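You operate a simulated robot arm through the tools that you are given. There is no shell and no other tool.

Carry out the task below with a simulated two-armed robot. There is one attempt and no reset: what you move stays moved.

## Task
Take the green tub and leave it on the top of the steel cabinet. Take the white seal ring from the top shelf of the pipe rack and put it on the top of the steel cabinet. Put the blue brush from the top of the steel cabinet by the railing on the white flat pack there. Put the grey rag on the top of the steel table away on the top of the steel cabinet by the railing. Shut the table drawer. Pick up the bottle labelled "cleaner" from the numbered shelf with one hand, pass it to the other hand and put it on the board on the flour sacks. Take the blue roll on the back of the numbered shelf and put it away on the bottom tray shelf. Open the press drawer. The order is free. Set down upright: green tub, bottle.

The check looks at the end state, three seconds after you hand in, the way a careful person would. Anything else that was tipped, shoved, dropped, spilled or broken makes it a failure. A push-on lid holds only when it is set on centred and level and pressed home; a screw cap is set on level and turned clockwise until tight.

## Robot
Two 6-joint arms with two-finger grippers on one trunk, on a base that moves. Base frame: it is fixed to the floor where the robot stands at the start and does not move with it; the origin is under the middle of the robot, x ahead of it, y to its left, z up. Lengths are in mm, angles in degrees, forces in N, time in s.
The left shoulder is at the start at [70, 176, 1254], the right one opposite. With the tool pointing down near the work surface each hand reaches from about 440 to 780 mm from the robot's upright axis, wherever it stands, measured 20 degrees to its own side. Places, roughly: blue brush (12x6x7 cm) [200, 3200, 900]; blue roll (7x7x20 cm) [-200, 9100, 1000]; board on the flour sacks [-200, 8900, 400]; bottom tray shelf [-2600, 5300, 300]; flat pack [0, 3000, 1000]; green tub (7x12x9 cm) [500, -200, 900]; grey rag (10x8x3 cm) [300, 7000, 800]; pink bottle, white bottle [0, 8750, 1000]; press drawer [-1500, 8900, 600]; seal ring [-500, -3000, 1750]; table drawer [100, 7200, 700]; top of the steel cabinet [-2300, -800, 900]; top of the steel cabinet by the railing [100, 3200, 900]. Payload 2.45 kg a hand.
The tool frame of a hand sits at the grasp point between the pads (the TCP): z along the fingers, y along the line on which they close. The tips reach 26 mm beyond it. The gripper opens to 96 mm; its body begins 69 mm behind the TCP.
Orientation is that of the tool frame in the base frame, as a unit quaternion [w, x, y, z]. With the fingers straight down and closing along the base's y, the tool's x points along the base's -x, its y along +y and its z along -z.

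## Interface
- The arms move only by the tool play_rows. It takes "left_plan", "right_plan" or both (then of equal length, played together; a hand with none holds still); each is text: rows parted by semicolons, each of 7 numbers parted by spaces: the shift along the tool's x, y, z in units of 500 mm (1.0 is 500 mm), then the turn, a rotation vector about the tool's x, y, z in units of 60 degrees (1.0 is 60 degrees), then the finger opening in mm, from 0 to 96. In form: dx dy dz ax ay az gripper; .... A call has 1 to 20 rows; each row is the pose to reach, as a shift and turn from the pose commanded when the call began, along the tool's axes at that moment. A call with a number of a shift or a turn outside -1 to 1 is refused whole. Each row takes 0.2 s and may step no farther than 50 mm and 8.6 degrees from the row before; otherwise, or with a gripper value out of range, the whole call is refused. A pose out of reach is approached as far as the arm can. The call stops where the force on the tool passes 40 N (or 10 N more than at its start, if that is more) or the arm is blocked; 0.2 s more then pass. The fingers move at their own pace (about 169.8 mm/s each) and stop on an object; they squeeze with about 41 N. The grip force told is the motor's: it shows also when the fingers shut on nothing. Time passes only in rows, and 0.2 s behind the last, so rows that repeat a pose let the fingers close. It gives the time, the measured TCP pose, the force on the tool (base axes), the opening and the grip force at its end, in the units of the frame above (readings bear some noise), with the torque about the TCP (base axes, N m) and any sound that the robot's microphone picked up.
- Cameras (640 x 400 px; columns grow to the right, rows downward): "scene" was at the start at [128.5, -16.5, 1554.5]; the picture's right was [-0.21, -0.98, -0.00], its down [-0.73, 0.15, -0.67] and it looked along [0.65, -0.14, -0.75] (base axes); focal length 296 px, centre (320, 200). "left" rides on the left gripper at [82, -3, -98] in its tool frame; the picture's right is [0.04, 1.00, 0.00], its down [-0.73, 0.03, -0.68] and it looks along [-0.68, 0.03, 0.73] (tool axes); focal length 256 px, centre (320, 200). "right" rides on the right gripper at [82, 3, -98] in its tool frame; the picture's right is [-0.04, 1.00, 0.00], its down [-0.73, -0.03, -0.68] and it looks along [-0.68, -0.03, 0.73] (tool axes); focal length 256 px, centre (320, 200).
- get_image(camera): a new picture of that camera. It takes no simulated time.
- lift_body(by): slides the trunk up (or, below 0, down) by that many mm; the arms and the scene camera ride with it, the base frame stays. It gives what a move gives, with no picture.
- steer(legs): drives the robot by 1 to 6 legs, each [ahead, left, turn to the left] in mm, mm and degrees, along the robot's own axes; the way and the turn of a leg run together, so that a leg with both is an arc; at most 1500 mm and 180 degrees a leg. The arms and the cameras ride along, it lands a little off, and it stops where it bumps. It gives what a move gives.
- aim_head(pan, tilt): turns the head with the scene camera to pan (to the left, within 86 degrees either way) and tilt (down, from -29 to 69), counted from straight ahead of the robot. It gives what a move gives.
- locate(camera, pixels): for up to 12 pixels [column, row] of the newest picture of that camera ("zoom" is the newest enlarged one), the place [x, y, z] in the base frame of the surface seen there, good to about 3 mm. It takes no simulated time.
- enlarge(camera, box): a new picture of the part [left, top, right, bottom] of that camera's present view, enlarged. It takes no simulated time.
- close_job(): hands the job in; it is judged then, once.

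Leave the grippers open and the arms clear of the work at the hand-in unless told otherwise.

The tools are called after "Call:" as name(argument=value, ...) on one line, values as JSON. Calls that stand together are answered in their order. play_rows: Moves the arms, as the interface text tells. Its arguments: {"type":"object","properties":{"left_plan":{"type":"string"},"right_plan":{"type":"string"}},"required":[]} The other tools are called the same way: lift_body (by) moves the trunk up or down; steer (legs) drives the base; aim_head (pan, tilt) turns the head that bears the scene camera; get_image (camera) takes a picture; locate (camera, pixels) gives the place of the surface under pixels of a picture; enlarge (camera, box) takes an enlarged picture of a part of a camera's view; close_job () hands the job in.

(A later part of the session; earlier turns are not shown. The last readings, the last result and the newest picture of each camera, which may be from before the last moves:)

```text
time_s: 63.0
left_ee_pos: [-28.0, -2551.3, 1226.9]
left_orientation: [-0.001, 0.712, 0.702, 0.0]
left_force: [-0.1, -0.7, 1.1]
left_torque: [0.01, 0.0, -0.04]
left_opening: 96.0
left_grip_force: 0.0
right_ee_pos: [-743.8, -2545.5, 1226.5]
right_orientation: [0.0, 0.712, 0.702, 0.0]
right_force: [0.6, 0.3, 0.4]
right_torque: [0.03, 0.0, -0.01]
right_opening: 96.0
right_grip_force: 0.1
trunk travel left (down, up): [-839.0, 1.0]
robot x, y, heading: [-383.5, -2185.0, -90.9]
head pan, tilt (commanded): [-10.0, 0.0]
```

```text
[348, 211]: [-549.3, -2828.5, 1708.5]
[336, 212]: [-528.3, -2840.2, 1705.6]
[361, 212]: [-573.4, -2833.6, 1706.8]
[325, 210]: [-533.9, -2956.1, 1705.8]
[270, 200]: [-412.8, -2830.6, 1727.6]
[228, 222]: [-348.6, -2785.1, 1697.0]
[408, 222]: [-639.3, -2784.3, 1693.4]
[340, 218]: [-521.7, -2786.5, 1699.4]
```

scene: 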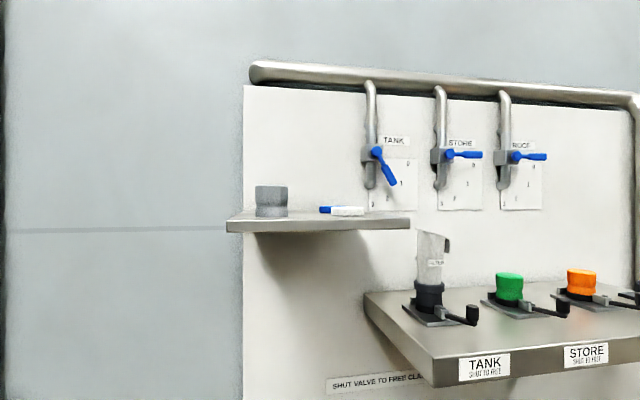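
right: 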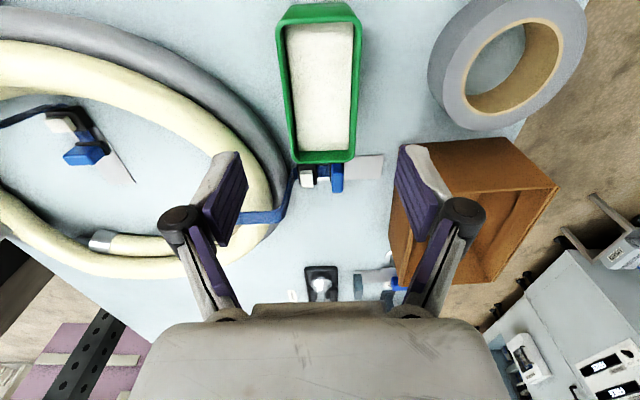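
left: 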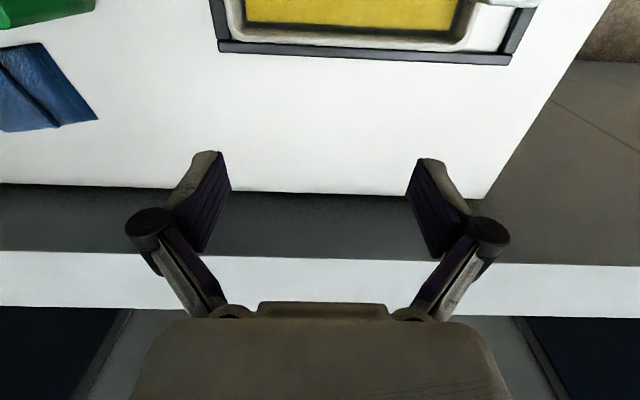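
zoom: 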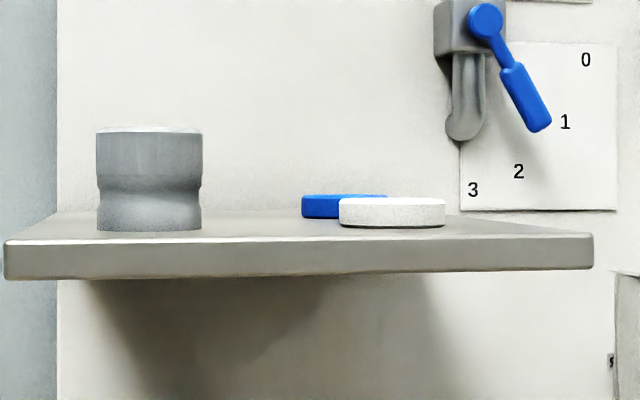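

The white ring centre is near (−551,−2857), top z≈1713; a blue ring lies ~70 mm behind it. From here (clear of the shelf) I bring the right hand in line and up to z≈1530 first.

Call:
play_rows(right_plan="-0.026 0.043 -0.067 0 0 0 96; -0.052 0.086 -0.133 0 0 0 96; -0.079 0.129 -0.2 0 0 0 96; -0.105 0.172 -0.267 0 0 0 96; -0.131 0.214 -0.333 0 0 0 96; -0.157 0.257 -0.4 0 0 0 96; -0.184 0.3 -0.467 0 0 0 96; -0.21 0.343 -0.533 0 0 0 96; -0.236 0.386 -0.6 0 0 0 96; -0.236 0.386 -0.6 0 0 0 96")

Call:
get_image(camera="scene")

```text
time_s: 65.2
left_ee_pos: [-28.4, -2551.1, 1228.4]
left_orientation: [0.0, 0.712, 0.702, 0.0]
left_force: [-0.5, 0.0, 0.3]
left_torque: [0.02, -0.04, 0.01]
left_opening: 96.0
left_grip_force: 0.0
right_ee_pos: [-552.0, -2666.7, 1527.4]
right_orientation: [-0.002, 0.712, 0.702, 0.001]
right_force: [-0.1, -0.6, 0.1]
right_torque: [0.03, -0.04, -0.02]
right_opening: 95.9
right_grip_force: 0.1
right hand out of reach, approached as far as the arm can: row 2, 3, 4, 5, 6, 7, 8
trunk travel left (down, up): [-839.0, 1.0]
robot x, y, heading: [-383.1, -2181.5, -90.8]
head pan, tilt (commanded): [-10.0, 0.0]
```

```text
taken
```

scene: 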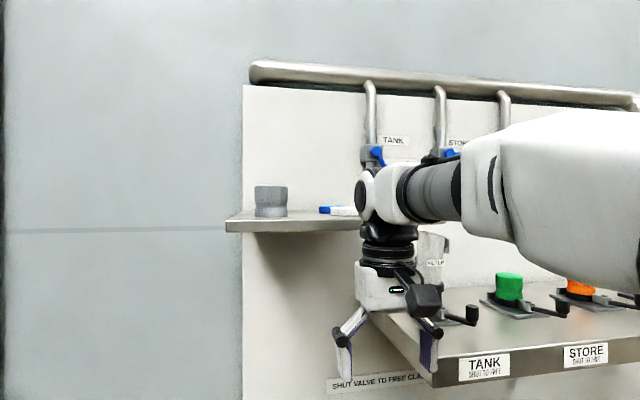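

It reached the pose (in-between rows were near the arm's inner limit). I continue up 230 mm to z≈1757, still in front of the shelf.

Call:
play_rows(right_plan="0 0 -0.07 0 0 0 96; 0 0 -0.14 0 0 0 96; 0 0 -0.21 0 0 0 96; 0 0 -0.28 0 0 0 96; 0 0 -0.35 0 0 0 96; 0 0 -0.41 0 0 0 96; 0 0 -0.46 0 0 0 96; 0 0 -0.46 0 0 0 96")

Call:
get_image(camera="right")

```text
time_s: 67.0
left_ee_pos: [-26.6, -2551.8, 1227.0]
left_orientation: [-0.001, 0.712, 0.702, 0.0]
left_force: [-0.6, 0.7, -0.3]
left_torque: [0.02, 0.03, 0.01]
left_opening: 95.7
left_grip_force: 0.0
right_ee_pos: [-560.0, -2641.2, 1660.4]
right_orientation: [0.001, 0.712, 0.702, -0.001]
right_force: [0.4, -0.1, 0.9]
right_torque: [0.01, 0.02, 0.04]
right_opening: 96.1
right_grip_force: 0.1
right hand out of reach, approached as far as the arm can: row 4, 5, 6, 7, 8
trunk travel left (down, up): [-839.0, 1.0]
robot x, y, heading: [-387.4, -2182.7, -90.6]
head pan, tilt (commanded): [-10.0, 0.0]
```

```text
taken
```

right: 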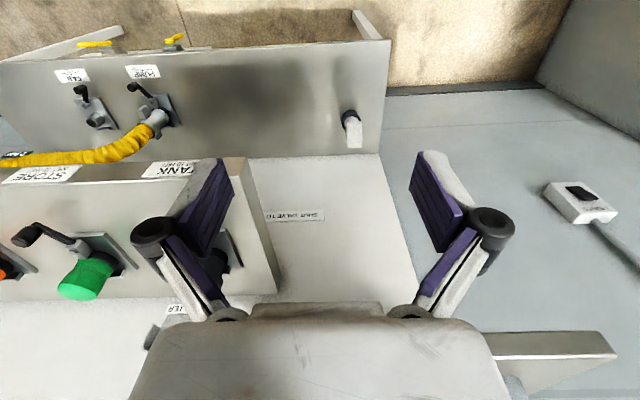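

With the tool straight down the arm tops out at z≈1660, so I tilt the fingers 45° forward (they will point ahead-down), which lowers the wrist. I rotate about the tool's y in 7.5° steps while still in front of the shelf.

Call:
play_rows(right_plan="0 0 0.1 0 0 0 96; 0 0 0.1 0 -0.125 0 96; 0 0 0.1 0 -0.25 0 96; 0 0 0.1 0 -0.375 0 96; 0 0 0.1 0 -0.5 0 96; 0 0 0.1 0 -0.625 0 96; 0 0 0.1 0 -0.75 0 96; 0 0 0.1 0 -0.75 0 96")

Call:
get_image(camera="right")

Call:
get_image(camera="scene")

```text
time_s: 68.6
left_ee_pos: [-27.8, -2547.1, 1228.5]
left_orientation: [0.001, 0.711, 0.703, -0.002]
left_force: [0.3, 0.0, 0.4]
left_torque: [-0.03, 0.0, 0.01]
left_opening: 96.0
left_grip_force: 0.0
right_ee_pos: [-545.9, -2776.1, 1669.8]
right_orientation: [0.257, 0.661, 0.655, -0.263]
right_force: [0.3, 0.3, 0.5]
right_torque: [-0.02, -0.02, 0.0]
right_opening: 95.8
right_grip_force: 0.1
right hand out of reach, approached as far as the arm can: row 2, 3, 4, 5, 6, 7, 8
trunk travel left (down, up): [-839.0, 1.0]
robot x, y, heading: [-384.0, -2184.1, -91.1]
head pan, tilt (commanded): [-10.0, 0.0]
stopped in row 8 (right hand): the force on the tool passed its limit at 49 N (the readings are from after the stop); the commanded pose is now the measured one
```

```text
taken
```

right: 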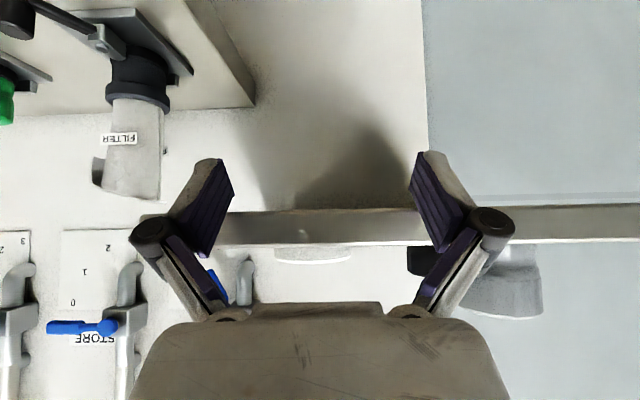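

```text
taken
```

scene: 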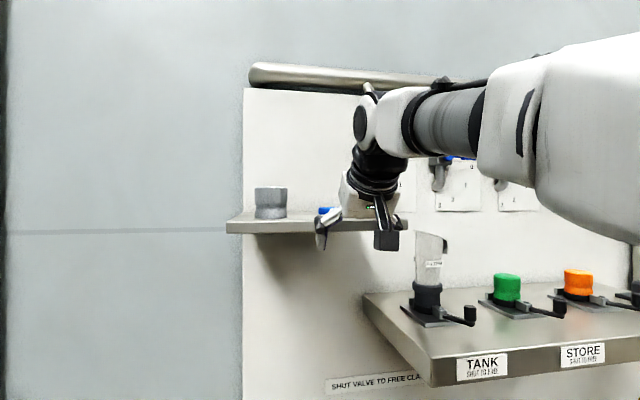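

The hand swung forward and touched the shelf's front edge; it stopped at once, and the ring and grey fitting still stand as before. I back the base off 150 mm to get the hand clear.

Call:
steer(legs=[[-150, 0, 0]])

Call:
get_image(camera="right")

Call:
enlarge(camera="scene", box=[200, 130, 440, 280])

```text
time_s: 70.0
left_ee_pos: [-25.5, -2404.4, 1226.0]
left_orientation: [-0.001, 0.713, 0.701, 0.0]
left_force: [0.1, -0.3, 0.2]
left_torque: [0.0, -0.01, -0.01]
left_opening: 95.7
left_grip_force: 0.1
right_ee_pos: [-542.7, -2634.9, 1664.8]
right_orientation: [0.254, 0.662, 0.655, -0.261]
right_force: [0.1, -0.6, -0.5]
right_torque: [0.02, -0.01, 0.01]
right_opening: 95.7
right_grip_force: 0.1
trunk travel left (down, up): [-839.0, 1.0]
robot x, y, heading: [-382.4, -2033.4, -90.9]
head pan, tilt (commanded): [-10.0, 0.0]
```

```text
taken
```

right: 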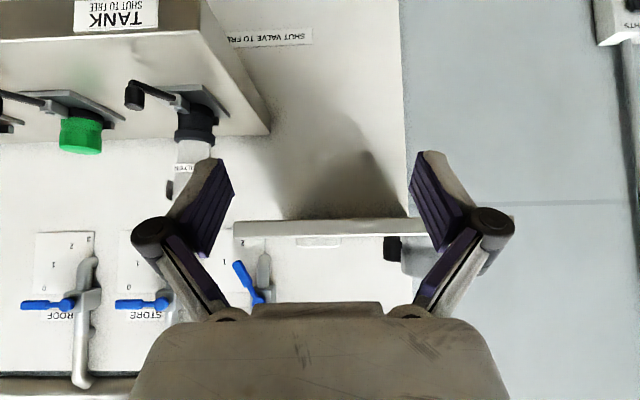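

```text
2.67 times, centred on (320, 205) of scene
```

zoom: 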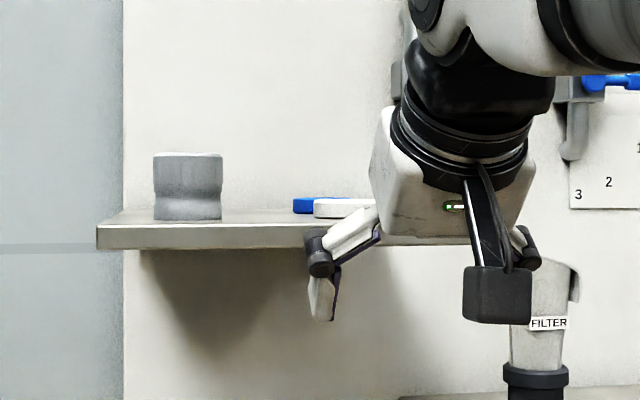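

Clear again; ring, blue ring and fitting look undisturbed. The hand is tilted 43°. I raise it 80 mm along base z in three steps to test the reach.

Call:
play_rows(right_plan="-0.036 0 -0.039 0 0 0 96; -0.072 0 -0.078 0 0 0 96; -0.1085 0 -0.1175 0 0 0 96; -0.1085 0 -0.1175 0 0 0 96")

Call:
get_image(camera="right")

```text
time_s: 71.0
left_ee_pos: [-24.9, -2400.8, 1228.2]
left_orientation: [0.0, 0.712, 0.702, -0.001]
left_force: [-0.2, 0.0, 0.0]
left_torque: [-0.02, 0.0, 0.02]
left_opening: 96.0
left_grip_force: 0.1
right_ee_pos: [-544.1, -2630.4, 1744.6]
right_orientation: [0.255, 0.661, 0.655, -0.262]
right_force: [-0.3, -0.2, -1.1]
right_torque: [-0.02, 0.02, 0.01]
right_opening: 95.8
right_grip_force: 0.0
trunk travel left (down, up): [-839.0, 1.0]
robot x, y, heading: [-380.8, -2034.2, -90.9]
head pan, tilt (commanded): [-10.0, 0.0]
```

```text
taken
```

right: 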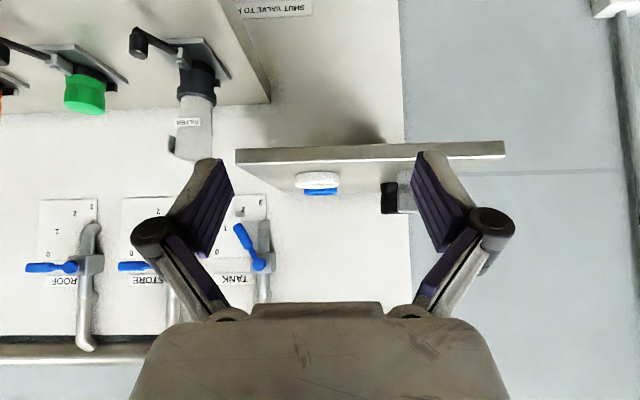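

The pose is reachable (z 1745). From the hand camera the white ring is at (318,180) with the blue one behind. I enlarge and locate it.

Call:
enlarge(camera="right", box=[230, 130, 430, 230])

Call:
locate(camera="right", pixels=[[318, 176], [297, 180], [340, 180], [318, 186], [318, 191], [280, 165], [370, 160], [300, 152], [396, 198]])

```text
3.20 times, centred on (330, 180) of right
```

zoom: 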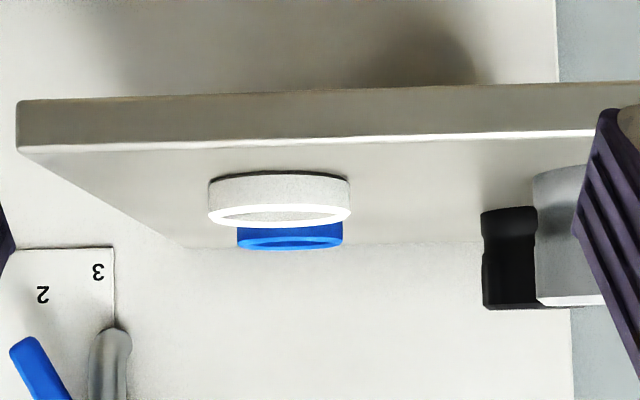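

```text
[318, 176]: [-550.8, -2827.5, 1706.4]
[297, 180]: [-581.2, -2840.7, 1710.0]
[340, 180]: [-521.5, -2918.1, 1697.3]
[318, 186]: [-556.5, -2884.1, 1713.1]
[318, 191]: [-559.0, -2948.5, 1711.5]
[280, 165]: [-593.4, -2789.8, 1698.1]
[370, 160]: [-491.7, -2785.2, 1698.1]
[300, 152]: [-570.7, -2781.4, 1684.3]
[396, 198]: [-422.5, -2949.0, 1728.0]
```

The ring's centre is (−551,−2857), z 1698–1713, ~60 mm across. I raise 20 mm more so the tips pass well above it, then drive ahead 200 mm, keeping the arm pose.

Call:
play_rows(right_plan="-0.014 0 -0.015 0 0 0 96; -0.027 0 -0.0294 0 0 0 96; -0.027 0 -0.0294 0 0 0 96")

Call:
steer(legs=[[190, 0, 0]])

Call:
get_image(camera="right")

Call:
get_image(camera="scene")

```text
time_s: 71.8
left_ee_pos: [-26.0, -2401.3, 1228.0]
left_orientation: [-0.001, 0.712, 0.702, 0.0]
left_force: [-0.4, -0.5, 0.2]
left_torque: [-0.03, 0.01, -0.01]
left_opening: 95.9
left_grip_force: 0.1
right_ee_pos: [-544.1, -2629.2, 1764.5]
right_orientation: [0.254, 0.663, 0.654, -0.262]
right_force: [-0.2, -0.7, 0.8]
right_torque: [-0.02, -0.02, -0.01]
right_opening: 95.9
right_grip_force: 0.1
trunk travel left (down, up): [-839.0, 1.0]
robot x, y, heading: [-384.2, -2032.1, -91.1]
head pan, tilt (commanded): [-10.0, 0.0]
```

```text
time_s: 73.3
left_ee_pos: [-28.4, -2586.8, 1229.8]
left_orientation: [0.001, 0.712, 0.702, -0.002]
left_force: [-0.6, 0.5, 0.8]
left_torque: [-0.07, -0.02, 0.01]
left_opening: 96.0
left_grip_force: 0.1
right_ee_pos: [-547.7, -2813.9, 1766.2]
right_orientation: [0.257, 0.661, 0.654, -0.264]
right_force: [0.7, 0.1, 0.3]
right_torque: [-0.02, 0.01, -0.01]
right_opening: 96.0
right_grip_force: 0.0
trunk travel left (down, up): [-839.0, 1.0]
robot x, y, heading: [-382.2, -2220.4, -91.0]
head pan, tilt (commanded): [-10.0, 0.0]
```

```text
taken
```

right: 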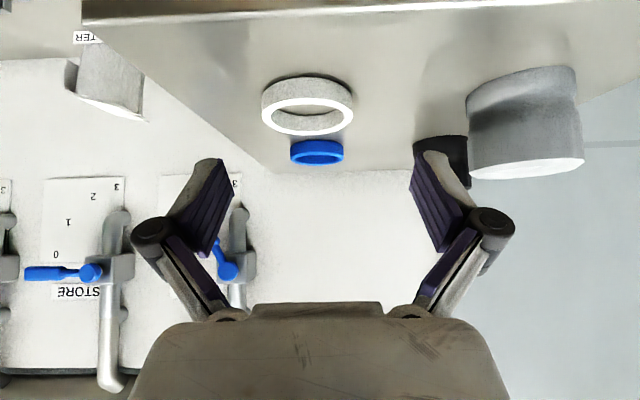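

```text
taken
```

scene: 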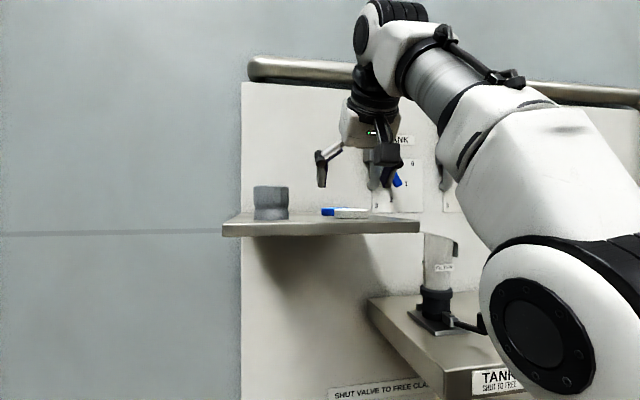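

Excellent view now: ring at (262–353, 75–136). I locate its rim points.

Call:
locate(camera="right", pixels=[[265, 112], [350, 110], [308, 133], [308, 101], [280, 85], [335, 83], [308, 145], [295, 152], [342, 150], [470, 90], [440, 120], [250, 60]])

```text
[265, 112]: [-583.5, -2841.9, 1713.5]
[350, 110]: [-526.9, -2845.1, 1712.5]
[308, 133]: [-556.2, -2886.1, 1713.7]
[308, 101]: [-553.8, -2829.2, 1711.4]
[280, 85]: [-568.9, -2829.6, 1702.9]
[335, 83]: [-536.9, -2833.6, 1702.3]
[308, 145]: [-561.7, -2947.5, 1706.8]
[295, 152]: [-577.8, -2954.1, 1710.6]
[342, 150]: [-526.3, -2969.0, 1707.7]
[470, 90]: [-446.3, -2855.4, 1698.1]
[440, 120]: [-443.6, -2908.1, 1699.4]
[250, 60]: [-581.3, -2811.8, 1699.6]
```

Ring centre is (−555,−2857.5), top 1713. I advance along the finger direction ~42 mm with a 7 mm sideways correction, stopping ~8 mm above the final height.

Call:
play_rows(right_plan="0.001 -0.006 0.03 0 0 0 96; 0.002 -0.0134 0.06 0 0 0 96; 0.003 -0.0134 0.085 0 0 0 96; 0.003 -0.0134 0.085 0 0 0 96")

Call:
get_image(camera="right")

Call:
enlarge(camera="scene", box=[240, 120, 440, 250])

```text
time_s: 74.3
left_ee_pos: [-27.8, -2593.0, 1228.2]
left_orientation: [0.0, 0.712, 0.702, 0.0]
left_force: [-0.6, -0.8, -1.0]
left_torque: [0.01, 0.01, 0.01]
left_opening: 96.0
left_grip_force: 0.0
right_ee_pos: [-553.8, -2848.9, 1731.3]
right_orientation: [0.255, 0.662, 0.655, -0.262]
right_force: [-0.5, 0.0, 0.3]
right_torque: [0.0, 0.05, 0.0]
right_opening: 96.0
right_grip_force: 0.1
trunk travel left (down, up): [-839.0, 1.0]
robot x, y, heading: [-381.8, -2222.2, -91.1]
head pan, tilt (commanded): [-10.0, 0.0]
```

```text
taken
```

right: 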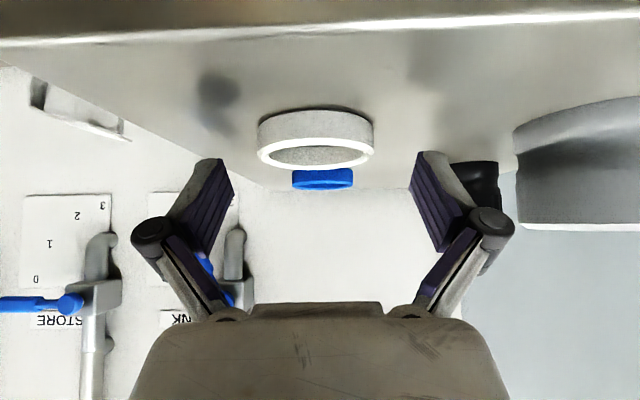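

```text
3.08 times, centred on (340, 185) of scene
```

zoom: 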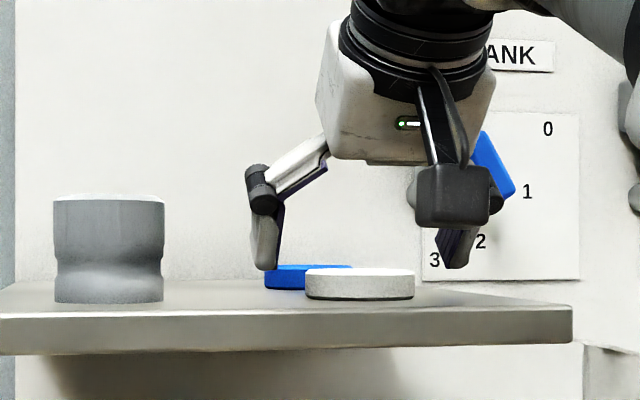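

I check the fingertip heights against the ring in the zoomed scene picture: tips at (266,266) and (456,264), ring top (360,272).

Call:
locate(camera="zoom", pixels=[[266, 264], [262, 240], [456, 262], [445, 250], [360, 272], [310, 285], [410, 285], [360, 296], [270, 282]])

Call:
locate(camera="right", pixels=[[225, 170], [418, 165], [222, 162], [430, 158], [260, 150], [372, 148], [316, 163], [316, 144], [235, 190], [410, 185]])

```text
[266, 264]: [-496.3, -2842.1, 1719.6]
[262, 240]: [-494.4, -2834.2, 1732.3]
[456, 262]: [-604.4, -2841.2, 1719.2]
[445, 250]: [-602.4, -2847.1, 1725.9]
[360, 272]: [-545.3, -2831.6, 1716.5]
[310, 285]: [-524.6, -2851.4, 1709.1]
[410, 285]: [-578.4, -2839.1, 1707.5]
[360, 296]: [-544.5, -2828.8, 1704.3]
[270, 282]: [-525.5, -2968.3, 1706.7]
```

```text
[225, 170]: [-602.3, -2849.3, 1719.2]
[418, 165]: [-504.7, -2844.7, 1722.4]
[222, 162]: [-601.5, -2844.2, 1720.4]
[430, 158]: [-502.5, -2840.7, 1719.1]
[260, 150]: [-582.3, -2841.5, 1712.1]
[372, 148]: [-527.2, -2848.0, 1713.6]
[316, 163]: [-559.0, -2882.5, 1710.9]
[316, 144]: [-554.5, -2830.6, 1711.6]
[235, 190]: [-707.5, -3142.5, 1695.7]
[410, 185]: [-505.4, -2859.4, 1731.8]
```

The open tips sit at z≈1719, just above ring top. I advance 5 mm more along the fingers (TCP ≈ z 1727) and close on the ring.

Call:
play_rows(right_plan="0 -0.0024 0.01 0 0 0 96; 0 -0.0024 0.01 0 0 0 85; 0 -0.0024 0.01 0 0 0 74; 0 -0.0024 0.01 0 0 0 66; 0 -0.0024 0.01 0 0 0 58; 0 -0.0024 0.01 0 0 0 50; 0 -0.0024 0.01 0 0 0 50")

Call:
get_image(camera="right")

Call:
enlarge(camera="scene", box=[240, 120, 440, 250])

```text
time_s: 75.9
left_ee_pos: [-27.9, -2590.8, 1228.6]
left_orientation: [0.0, 0.712, 0.702, -0.001]
left_force: [0.7, -0.7, -0.6]
left_torque: [0.02, 0.01, -0.04]
left_opening: 95.8
left_grip_force: 0.1
right_ee_pos: [-555.8, -2850.7, 1729.2]
right_orientation: [0.255, 0.662, 0.654, -0.262]
right_force: [-0.4, 0.7, 3.8]
right_torque: [0.0, 0.1, 0.0]
right_opening: 60.0
right_grip_force: 40.9
trunk travel left (down, up): [-839.0, 1.0]
robot x, y, heading: [-381.2, -2222.9, -91.1]
head pan, tilt (commanded): [-10.0, 0.0]
```

```text
taken
```

right: 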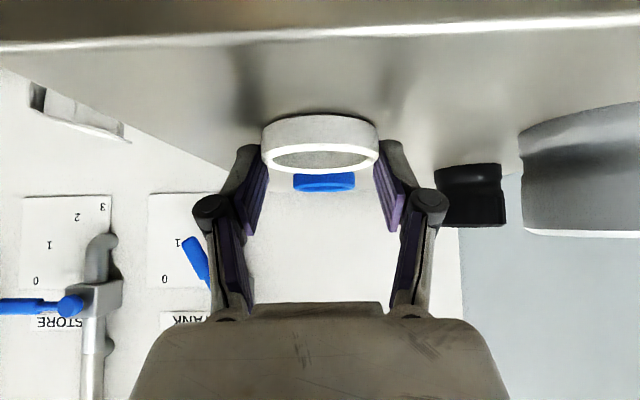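

```text
3.08 times, centred on (340, 185) of scene
```

zoom: 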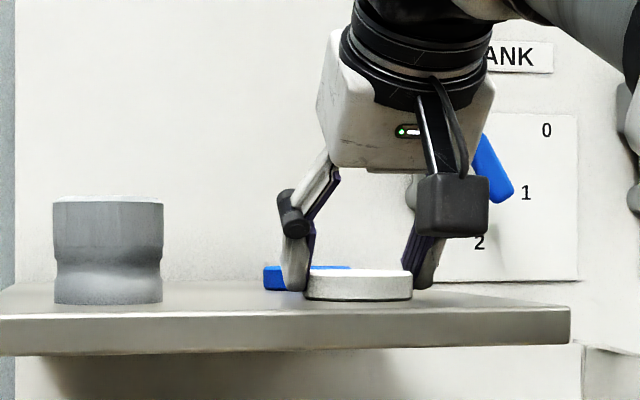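

The fingers hold the ring at 60 mm. I lift 25 mm straight up slowly.

Call:
play_rows(right_plan="-0.0068 0 -0.0073 0 0 0 50; -0.0136 0 -0.0147 0 0 0 50; -0.02 0 -0.022 0 0 0 50; -0.027 0 -0.0294 0 0 0 50; -0.034 0 -0.037 0 0 0 50; -0.034 0 -0.037 0 0 0 50")

Call:
get_image(camera="right")

```text
time_s: 77.3
left_ee_pos: [-28.9, -2591.9, 1226.8]
left_orientation: [-0.001, 0.712, 0.702, -0.001]
left_force: [0.8, 0.6, -0.5]
left_torque: [-0.02, 0.0, 0.01]
left_opening: 96.2
left_grip_force: 0.1
right_ee_pos: [-555.7, -2847.6, 1745.0]
right_orientation: [0.255, 0.662, 0.654, -0.262]
right_force: [-0.8, 0.3, -0.3]
right_torque: [0.0, -0.01, 0.01]
right_opening: 59.9
right_grip_force: 41.2
right hand out of reach, approached as far as the arm can: row 4, 5, 6
trunk travel left (down, up): [-839.0, 1.0]
robot x, y, heading: [-386.3, -2222.2, -90.7]
head pan, tilt (commanded): [-10.0, 0.0]
```

```text
taken
```

right: 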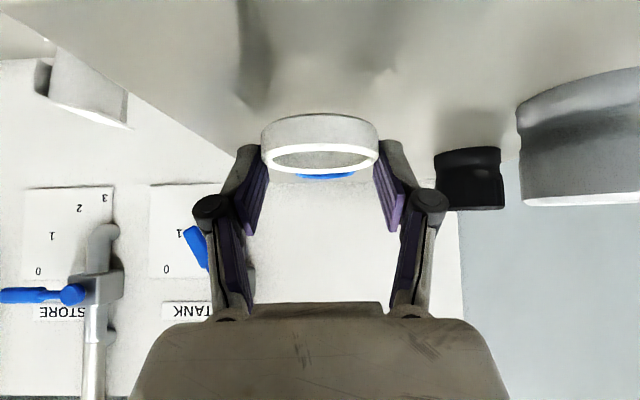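

The ring is 16 mm off the shelf. I drive straight back 420 mm.

Call:
steer(legs=[[-420, 0, 0]])

Call:
get_image(camera="scene")

Call:
get_image(camera="right")

```text
time_s: 79.9
left_ee_pos: [-21.5, -2169.2, 1226.9]
left_orientation: [-0.002, 0.711, 0.703, -0.001]
left_force: [0.0, -0.2, -0.5]
left_torque: [0.0, 0.03, 0.0]
left_opening: 95.9
left_grip_force: 0.0
right_ee_pos: [-549.1, -2425.7, 1743.5]
right_orientation: [0.254, 0.662, 0.655, -0.261]
right_force: [-0.2, -0.2, -0.4]
right_torque: [0.03, -0.02, 0.02]
right_opening: 59.8
right_grip_force: 41.3
trunk travel left (down, up): [-839.0, 1.0]
robot x, y, heading: [-379.1, -1801.6, -90.7]
head pan, tilt (commanded): [-10.0, 0.0]
```

```text
taken
```

scene: 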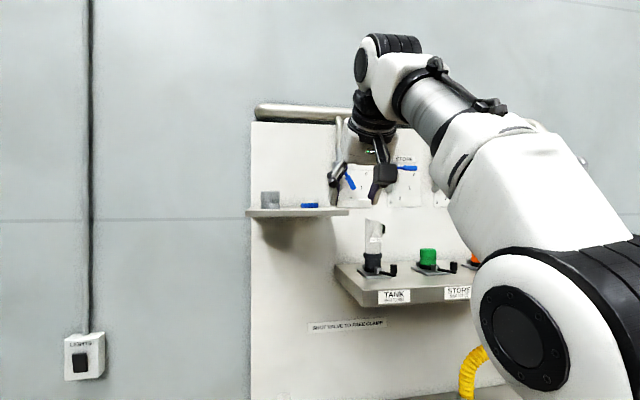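

```text
taken
```

right: 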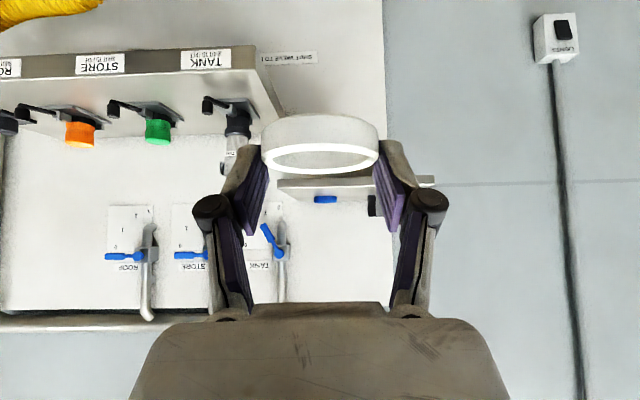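

The ring is held securely; the shelf's other items are unmoved. The hand must keep this tilt so the ring stays level. A good spot is the cabinet's front-right corner, about (−1660,−445), clear of the coil. I lower the trunk 400 mm, turn right to face the cabinet and slide over.

Call:
lift_body(by=-400)

Call:
steer(legs=[[0, 0, -89.3], [0, -1150, 0]])

Call:
aim_head(pan=0, tilt=20)

Call:
get_image(camera="scene")

```text
time_s: 83.8
left_ee_pos: [-22.4, -2167.3, 826.4]
left_orientation: [-0.001, 0.711, 0.703, -0.001]
left_force: [-0.7, 0.1, -0.1]
left_torque: [0.02, -0.02, -0.02]
left_opening: 96.0
left_grip_force: 0.0
right_ee_pos: [-549.6, -2424.1, 1343.9]
right_orientation: [0.255, 0.662, 0.655, -0.262]
right_force: [0.0, -0.6, -0.9]
right_torque: [0.0, 0.01, 0.01]
right_opening: 59.8
right_grip_force: 41.8
trunk travel left (down, up): [-439.0, 401.0]
robot x, y, heading: [-377.6, -1799.7, -90.7]
head pan, tilt (commanded): [-10.0, 0.0]
```

```text
time_s: 93.4
left_ee_pos: [-745.5, -1003.2, 827.7]
left_orientation: [-0.001, 1.0, 0.004, 0.0]
left_force: [-0.1, 1.0, -0.6]
left_torque: [-0.01, 0.03, 0.01]
left_opening: 96.1
left_grip_force: 0.1
right_ee_pos: [-1013.3, -481.8, 1344.3]
right_orientation: [-0.001, 0.931, 0.004, -0.365]
right_force: [0.2, -0.3, -0.4]
right_torque: [-0.02, 0.02, 0.0]
right_opening: 60.0
right_grip_force: 41.2
trunk travel left (down, up): [-439.0, 401.0]
robot x, y, heading: [-383.0, -642.4, -179.7]
head pan, tilt (commanded): [-10.0, 0.0]
```

```text
time_s: 94.3
left_ee_pos: [-744.7, -1002.9, 827.3]
left_orientation: [-0.001, 1.0, 0.004, 0.0]
left_force: [-1.3, 0.7, -0.3]
left_torque: [0.01, 0.0, -0.01]
left_opening: 95.9
left_grip_force: 0.1
right_ee_pos: [-1013.1, -482.4, 1344.4]
right_orientation: [-0.001, 0.931, 0.004, -0.366]
right_force: [0.4, -0.1, 0.9]
right_torque: [0.01, -0.01, 0.01]
right_opening: 60.0
right_grip_force: 41.1
trunk travel left (down, up): [-439.0, 401.0]
robot x, y, heading: [-381.6, -641.6, -179.6]
head pan, tilt (commanded): [0.0, 20.0]
```

```text
taken
```

scene: 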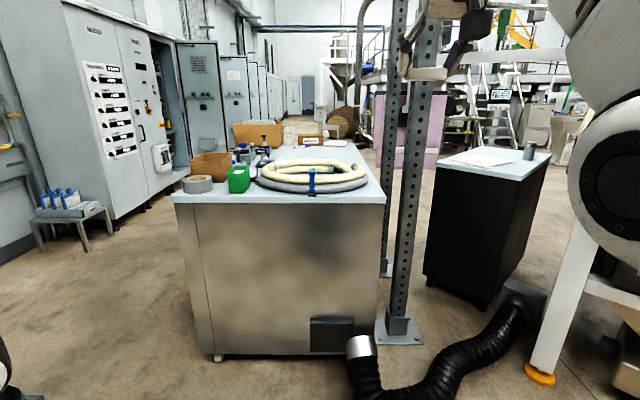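

I see the duct lying in front of the cabinet at (360–480, 340–400). I locate its extent to know how near I can drive.

Call:
locate(camera="scene", pixels=[[362, 350], [355, 385], [380, 395], [430, 390], [460, 370], [500, 330], [400, 342], [218, 358], [385, 200], [310, 195], [365, 185], [380, 198]])

Call:
enlarge(camera="scene", box=[160, 120, 400, 220])

```text
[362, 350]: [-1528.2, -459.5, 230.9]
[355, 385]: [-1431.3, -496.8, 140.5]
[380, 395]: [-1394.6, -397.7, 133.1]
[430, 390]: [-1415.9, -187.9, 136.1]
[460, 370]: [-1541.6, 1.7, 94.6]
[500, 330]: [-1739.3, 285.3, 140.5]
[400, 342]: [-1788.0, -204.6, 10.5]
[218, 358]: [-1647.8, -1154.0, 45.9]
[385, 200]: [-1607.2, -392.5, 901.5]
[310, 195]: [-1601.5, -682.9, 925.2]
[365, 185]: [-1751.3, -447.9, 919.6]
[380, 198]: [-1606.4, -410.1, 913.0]
```

```text
2.67 times, centred on (280, 170) of scene
```

zoom: 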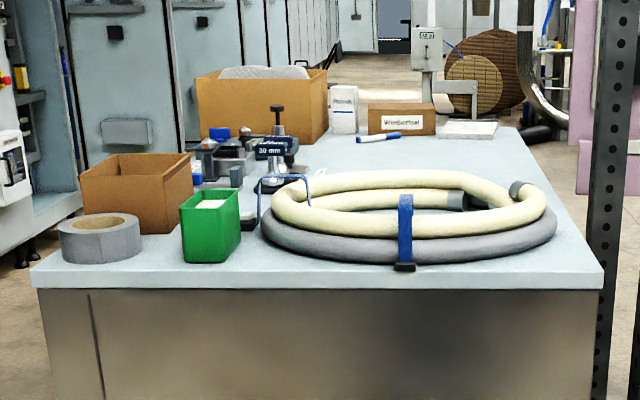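

The duct comes out to x≈−1390 at least. I look down to see its nearest bulge.

Call:
aim_head(pan=-10, tilt=50)

Call:
get_image(camera="scene")

```text
time_s: 95.2
left_ee_pos: [-745.1, -1002.8, 827.8]
left_orientation: [-0.001, 1.0, 0.004, 0.0]
left_force: [-0.1, 0.9, 0.1]
left_torque: [-0.01, 0.0, -0.01]
left_opening: 96.1
left_grip_force: 0.1
right_ee_pos: [-1013.2, -481.3, 1345.6]
right_orientation: [-0.001, 0.931, 0.004, -0.365]
right_force: [-0.3, 0.1, -0.7]
right_torque: [-0.01, -0.01, 0.02]
right_opening: 59.7
right_grip_force: 40.7
trunk travel left (down, up): [-439.0, 401.0]
robot x, y, heading: [-386.6, -638.7, -179.7]
head pan, tilt (commanded): [-10.0, 50.0]
```

```text
taken
```

scene: 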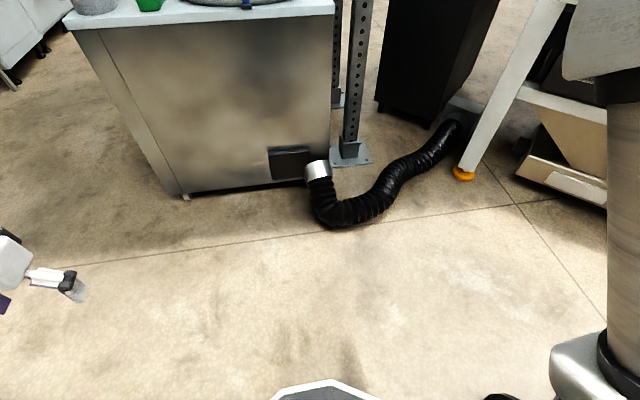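

I see the base's own front edge at (325,385) and the duct's nearest bulge at (335,228). I locate both.

Call:
locate(camera="scene", pixels=[[325, 383], [285, 392], [365, 393], [335, 227], [325, 222], [375, 215], [315, 200], [350, 228], [505, 396], [186, 197]])

```text
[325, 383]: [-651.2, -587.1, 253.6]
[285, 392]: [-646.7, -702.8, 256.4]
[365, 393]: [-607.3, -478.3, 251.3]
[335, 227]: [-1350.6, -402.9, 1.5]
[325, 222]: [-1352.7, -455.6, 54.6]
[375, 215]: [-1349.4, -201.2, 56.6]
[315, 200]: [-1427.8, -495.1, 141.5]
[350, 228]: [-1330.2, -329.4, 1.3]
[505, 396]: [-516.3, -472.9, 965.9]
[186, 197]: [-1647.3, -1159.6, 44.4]
```

The base reaches 270 mm ahead of its axis; the duct's nearest point is x≈−1340. With the hand ~650 mm ahead, the robot at x≈−1003 stays clear. Here in the open I lower the arm (same tilt) to z≈1000.

Call:
play_rows(right_plan="0.053 0 0.0682 0 0 0 50; 0.106 0 0.1364 0 0 0 50; 0.159 0 0.2046 0 0 0 50; 0.212 0 0.2728 0 0 0 50; 0.265 0 0.341 0 0 0 50; 0.318 0 0.409 0 0 0 50; 0.371 0 0.477 0 0 0 50; 0.4236 0 0.5455 0 0 0 50; 0.4236 0 0.5455 0 0 0 50")

Call:
get_image(camera="right")

```text
time_s: 97.2
left_ee_pos: [-745.0, -1002.7, 827.4]
left_orientation: [-0.001, 1.0, 0.003, -0.001]
left_force: [-0.3, 0.2, 0.4]
left_torque: [0.01, 0.04, -0.06]
left_opening: 96.0
left_grip_force: 0.2
right_ee_pos: [-1043.0, -479.9, 1001.6]
right_orientation: [-0.001, 0.931, 0.004, -0.366]
right_force: [0.1, -0.2, -1.1]
right_torque: [-0.01, -0.03, -0.02]
right_opening: 60.0
right_grip_force: 41.3
trunk travel left (down, up): [-439.0, 401.0]
robot x, y, heading: [-382.3, -640.7, -179.9]
head pan, tilt (commanded): [-10.0, 50.0]
```

```text
taken
```

right: 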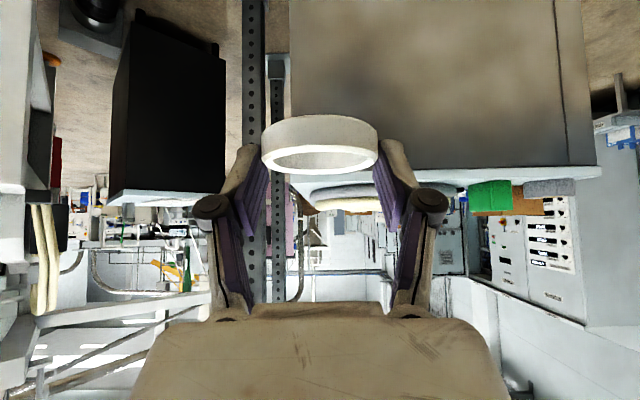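

I drive ahead 500 mm and 35 mm right, then look again.

Call:
steer(legs=[[500, -35, 0]])

Call:
aim_head(pan=-12, tilt=40)

Call:
get_image(camera="scene")

Call:
get_image(camera="right")

```text
time_s: 100.2
left_ee_pos: [-1249.4, -969.9, 827.5]
left_orientation: [-0.001, 1.0, 0.002, -0.001]
left_force: [0.5, -0.8, -0.2]
left_torque: [-0.01, -0.01, 0.0]
left_opening: 95.9
left_grip_force: 0.0
right_ee_pos: [-1544.0, -445.8, 1000.7]
right_orientation: [-0.002, 0.931, 0.004, -0.365]
right_force: [-0.2, 0.0, -0.4]
right_torque: [0.04, -0.01, 0.01]
right_opening: 59.9
right_grip_force: 41.3
trunk travel left (down, up): [-439.0, 401.0]
robot x, y, heading: [-884.4, -605.7, -179.7]
head pan, tilt (commanded): [-10.0, 50.0]
```

```text
time_s: 100.9
left_ee_pos: [-1247.0, -969.2, 827.8]
left_orientation: [0.0, 1.0, 0.002, 0.0]
left_force: [0.0, -1.2, -0.5]
left_torque: [0.01, 0.02, -0.01]
left_opening: 95.8
left_grip_force: 0.1
right_ee_pos: [-1543.9, -446.2, 1001.9]
right_orientation: [-0.001, 0.93, 0.003, -0.367]
right_force: [-0.4, -1.0, 1.0]
right_torque: [-0.02, 0.01, -0.01]
right_opening: 59.7
right_grip_force: 41.1
trunk travel left (down, up): [-439.0, 401.0]
robot x, y, heading: [-887.9, -603.7, -180.2]
head pan, tilt (commanded): [-12.0, 40.0]
```

```text
taken
```

scene: 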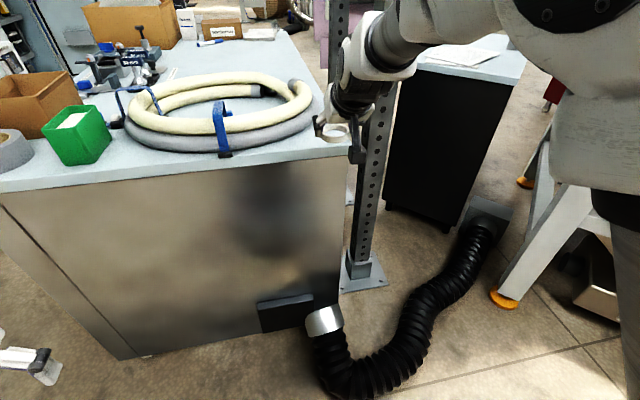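

```text
taken
```

right: 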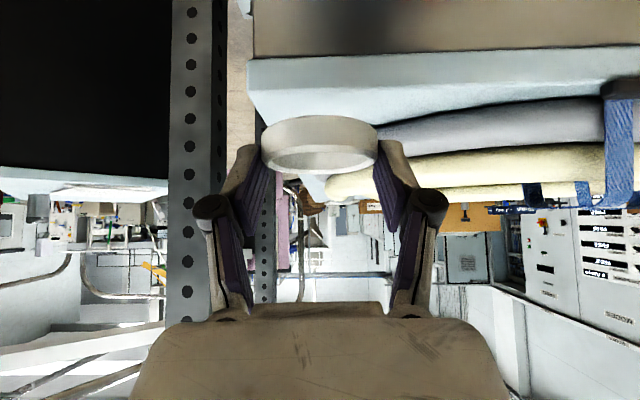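

I measure the corner and the coil's outline near it: corner (352,155), coil edge points (315,130), (300,145), (270,152).

Call:
locate(camera="scene", pixels=[[350, 152], [314, 132], [300, 145], [280, 150], [250, 155], [312, 110], [335, 150], [325, 158], [320, 148], [340, 128], [330, 95], [225, 155]])

Call:
enlarge(camera="scene", box=[220, 60, 380, 180])

```text
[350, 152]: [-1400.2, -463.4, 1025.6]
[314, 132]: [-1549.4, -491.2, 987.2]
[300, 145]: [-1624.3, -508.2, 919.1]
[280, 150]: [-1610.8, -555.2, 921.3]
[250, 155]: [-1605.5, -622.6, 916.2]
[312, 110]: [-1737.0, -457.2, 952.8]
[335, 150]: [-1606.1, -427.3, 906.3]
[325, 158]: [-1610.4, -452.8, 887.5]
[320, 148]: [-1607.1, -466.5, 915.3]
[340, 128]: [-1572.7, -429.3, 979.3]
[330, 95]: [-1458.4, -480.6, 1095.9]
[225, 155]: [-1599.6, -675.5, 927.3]
```

```text
3.33 times, centred on (300, 120) of scene
```

zoom: 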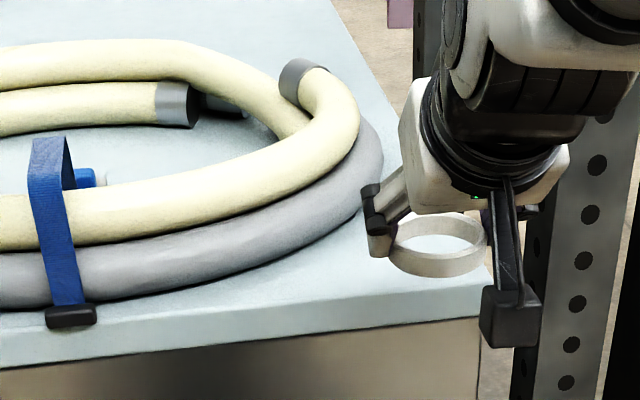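

I refine the coil's outer boundary in the zoom: points just outside the grey hose at (250,285), (310,262), (350,235), (372,205).

Call:
locate(camera="zoom", pixels=[[200, 298], [250, 285], [310, 262], [345, 240], [365, 215], [340, 232], [300, 255], [380, 150], [390, 120], [485, 310], [420, 315], [360, 290]])

```text
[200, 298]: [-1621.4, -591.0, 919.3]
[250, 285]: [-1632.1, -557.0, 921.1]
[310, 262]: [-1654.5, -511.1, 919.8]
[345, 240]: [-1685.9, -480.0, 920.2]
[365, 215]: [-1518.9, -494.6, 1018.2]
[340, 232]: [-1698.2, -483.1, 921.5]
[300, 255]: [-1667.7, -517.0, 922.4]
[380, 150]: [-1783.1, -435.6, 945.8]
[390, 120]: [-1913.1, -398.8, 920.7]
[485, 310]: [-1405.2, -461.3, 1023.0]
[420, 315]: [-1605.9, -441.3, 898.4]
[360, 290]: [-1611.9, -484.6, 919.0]
```

The spot C=(−1650,−440) leaves ≥20 mm to the coil and ≥10 mm to the edges. I move 99 mm ahead and 6 mm right at height, then lower to about 11 mm above contact.

Call:
play_rows(right_plan="-0.0484 -0.0043 0.0449 0 0 0 50; -0.0968 -0.0087 0.0897 0 0 0 50; -0.1452 -0.013 0.1346 0 0 0 50; -0.1316 -0.013 0.1493 0 0 0 50; -0.1112 -0.013 0.1712 0 0 0 50; -0.0908 -0.013 0.1932 0 0 0 50; -0.0908 -0.013 0.1932 0 0 0 50")

Call:
get_image(camera="right")

Call:
enlarge(camera="scene", box=[220, 60, 380, 180])

```text
time_s: 102.5
left_ee_pos: [-1247.9, -968.2, 828.8]
left_orientation: [-0.001, 1.0, 0.002, 0.0]
left_force: [-0.6, 0.4, -0.6]
left_torque: [0.01, 0.02, 0.03]
left_opening: 95.8
left_grip_force: 0.1
right_ee_pos: [-1642.6, -439.3, 962.7]
right_orientation: [-0.002, 0.931, 0.003, -0.366]
right_force: [-0.2, -0.8, -0.6]
right_torque: [0.0, 0.0, 0.02]
right_opening: 59.8
right_grip_force: 41.2
trunk travel left (down, up): [-439.0, 401.0]
robot x, y, heading: [-886.6, -610.2, -179.9]
head pan, tilt (commanded): [-12.0, 40.0]
```

```text
taken
```

right: 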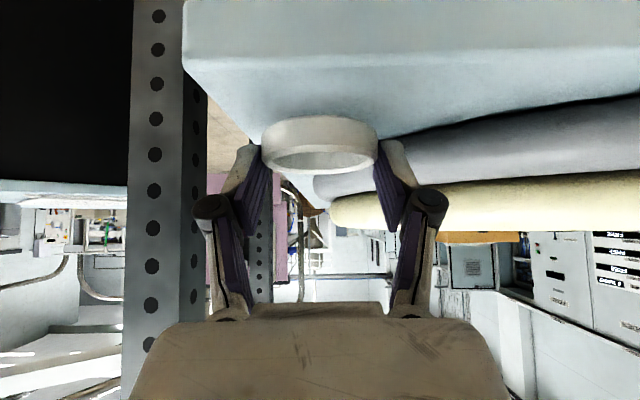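

```text
3.33 times, centred on (300, 120) of scene
```

zoom: 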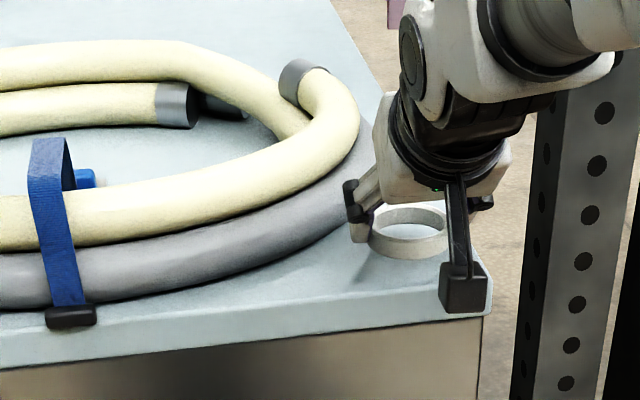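

The ring hovers ~12 mm over the corner spot. I lower by small steps to contact.

Call:
play_rows(right_plan="0.0082 0 0.0088 0 0 0 50; 0.0122 0 0.0132 0 0 0 50; 0.015 0 0.0162 0 0 0 50; 0.0163 0 0.0176 0 0 0 50; 0.0163 0 0.0176 0 0 0 50")

Call:
enlarge(camera="scene", box=[290, 80, 370, 150])

```text
time_s: 103.7
left_ee_pos: [-1246.8, -969.0, 826.7]
left_orientation: [-0.001, 1.0, 0.002, 0.0]
left_force: [0.1, 0.8, -0.5]
left_torque: [-0.03, -0.05, -0.01]
left_opening: 95.9
left_grip_force: 0.0
right_ee_pos: [-1643.6, -438.9, 949.4]
right_orientation: [-0.001, 0.93, 0.003, -0.366]
right_force: [-0.5, -0.6, -0.5]
right_torque: [0.0, 0.0, 0.02]
right_opening: 59.5
right_grip_force: 41.0
trunk travel left (down, up): [-439.0, 401.0]
robot x, y, heading: [-886.8, -604.6, -179.9]
head pan, tilt (commanded): [-12.0, 40.0]
```

```text
5.71 times, centred on (330, 115) of scene
```

zoom: 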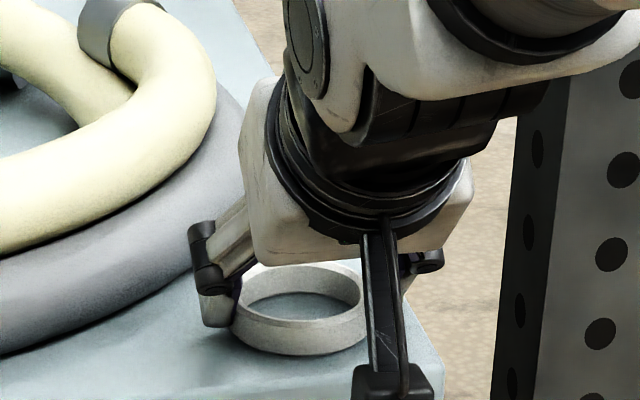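

No contact yet at TCP z 949. I go down 2 mm more in 1 mm steps.

Call:
play_rows(right_plan="0.0014 0 0.0015 0 0 0 50; 0.0027 0 0.0029 0 0 0 50; 0.0027 0 0.0029 0 0 0 50")

```text
time_s: 104.5
left_ee_pos: [-1248.1, -969.2, 827.3]
left_orientation: [-0.001, 1.0, 0.001, -0.001]
left_force: [-0.8, 0.6, -0.4]
left_torque: [0.0, 0.0, -0.02]
left_opening: 95.7
left_grip_force: 0.1
right_ee_pos: [-1643.6, -439.4, 949.5]
right_orientation: [0.0, 0.93, 0.004, -0.367]
right_force: [-1.3, -0.2, 6.8]
right_torque: [-0.07, -0.02, -0.03]
right_opening: 59.7
right_grip_force: 40.5
trunk travel left (down, up): [-439.0, 401.0]
robot x, y, heading: [-887.6, -607.1, -180.1]
head pan, tilt (commanded): [-12.0, 40.0]
```

Contact (≈7 N). I open gently to 78 mm and withdraw back along the finger direction.

Call:
play_rows(right_plan="0 0 0 0 0 0 60; 0 0 0 0 0 0 63; 0 0 0 0 0 0 68; 0 0 0 0 0 0 76; 0 0 0 0 0 0 80; 0 0 -0.02 0 0 0 80; 0 0 -0.06 0 0 0 80; 0 0 -0.14 0 0 0 80; 0 0 -0.22 0 0 0 80; 0 0 -0.3 0 0 0 80; 0 0 -0.3 0 0 0 80")

Call:
get_image(camera="right")

Call:
enlarge(camera="scene", box=[220, 60, 380, 180])

```text
time_s: 106.9
left_ee_pos: [-1249.4, -969.9, 827.0]
left_orientation: [-0.001, 1.0, 0.001, 0.0]
left_force: [1.1, -0.2, 0.6]
left_torque: [-0.01, -0.01, 0.0]
left_opening: 96.0
left_grip_force: 0.0
right_ee_pos: [-1542.7, -440.3, 1058.3]
right_orientation: [-0.002, 0.931, 0.004, -0.365]
right_force: [-0.7, 0.3, -0.2]
right_torque: [-0.01, -0.01, 0.01]
right_opening: 80.0
right_grip_force: 0.1
trunk travel left (down, up): [-439.0, 401.0]
robot x, y, heading: [-881.8, -606.1, -180.0]
head pan, tilt (commanded): [-12.0, 40.0]
```

```text
taken
```

right: 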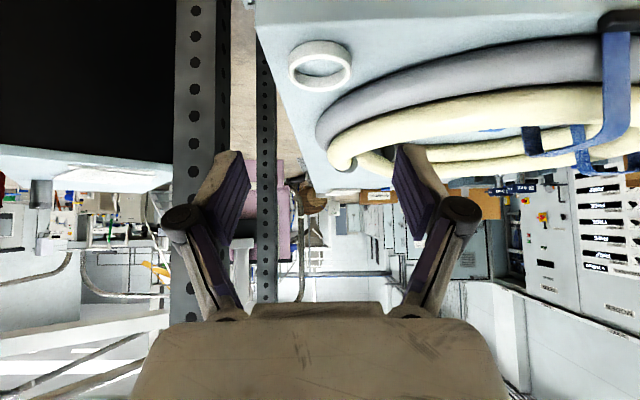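

```text
3.33 times, centred on (300, 120) of scene
```

zoom: 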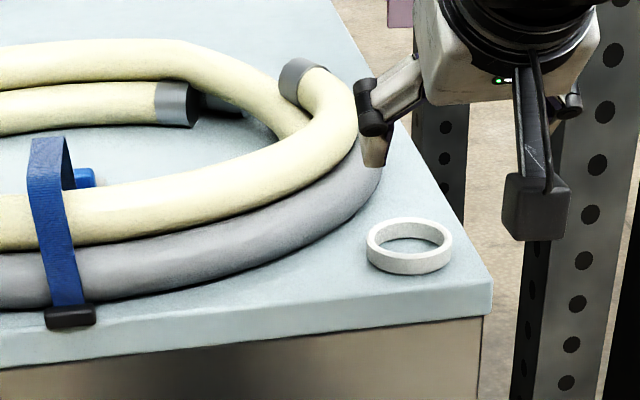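

The ring lies flat and clear on the cabinet corner. I back the robot off 450 mm, then turn the right hand upright again while pulling it in.

Call:
steer(legs=[[-450, 0, 0]])

Call:
play_rows(right_plan="0.049 0 -0.0453 0 0.1195 0 80; 0.098 0 -0.0907 0 0.239 0 80; 0.1467 0 -0.136 0 0.3585 0 80; 0.1956 0 -0.1813 0 0.478 0 80; 0.2445 0 -0.2267 0 0.5975 0 80; 0.293 0 -0.272 0 0.717 0 96; 0.293 0 -0.272 0 0.717 0 96")

Call:
lift_body(by=300)

```text
time_s: 109.6
left_ee_pos: [-801.3, -968.0, 828.8]
left_orientation: [-0.001, 1.0, 0.002, -0.001]
left_force: [-0.1, 0.3, 0.7]
left_torque: [0.0, 0.01, 0.02]
left_opening: 96.2
left_grip_force: 0.0
right_ee_pos: [-1094.7, -437.6, 1059.4]
right_orientation: [-0.001, 0.93, 0.004, -0.366]
right_force: [0.3, 0.4, -0.4]
right_torque: [0.02, 0.0, 0.0]
right_opening: 79.8
right_grip_force: 0.0
trunk travel left (down, up): [-439.0, 401.0]
robot x, y, heading: [-438.9, -602.4, -180.1]
head pan, tilt (commanded): [-12.0, 40.0]
```

```text
time_s: 111.2
left_ee_pos: [-801.1, -967.7, 827.9]
left_orientation: [0.0, 1.0, 0.001, 0.001]
left_force: [-0.1, -0.3, 0.7]
left_torque: [-0.03, -0.02, -0.02]
left_opening: 96.1
left_grip_force: 0.1
right_ee_pos: [-915.5, -436.1, 1054.2]
right_orientation: [-0.002, 1.0, 0.002, 0.002]
right_force: [0.0, -0.2, -0.5]
right_torque: [0.01, -0.02, -0.02]
right_opening: 96.0
right_grip_force: 0.0
right hand out of reach, approached as far as the arm can: row 4, 5, 6, 7
trunk travel left (down, up): [-439.0, 401.0]
robot x, y, heading: [-437.5, -604.9, -180.0]
head pan, tilt (commanded): [-12.0, 40.0]
```

```text
time_s: 114.2
left_ee_pos: [-801.7, -969.3, 1127.1]
left_orientation: [-0.001, 1.0, 0.002, 0.0]
left_force: [0.0, 0.3, 0.6]
left_torque: [0.02, 0.04, 0.01]
left_opening: 96.0
left_grip_force: 0.0
right_ee_pos: [-916.1, -437.1, 1354.4]
right_orientation: [-0.003, 1.0, 0.003, 0.002]
right_force: [0.3, -0.9, -0.7]
right_torque: [0.0, -0.03, -0.02]
right_opening: 96.0
right_grip_force: 0.0
trunk travel left (down, up): [-739.0, 101.0]
robot x, y, heading: [-441.7, -604.1, -180.0]
head pan, tilt (commanded): [-12.0, 40.0]
```

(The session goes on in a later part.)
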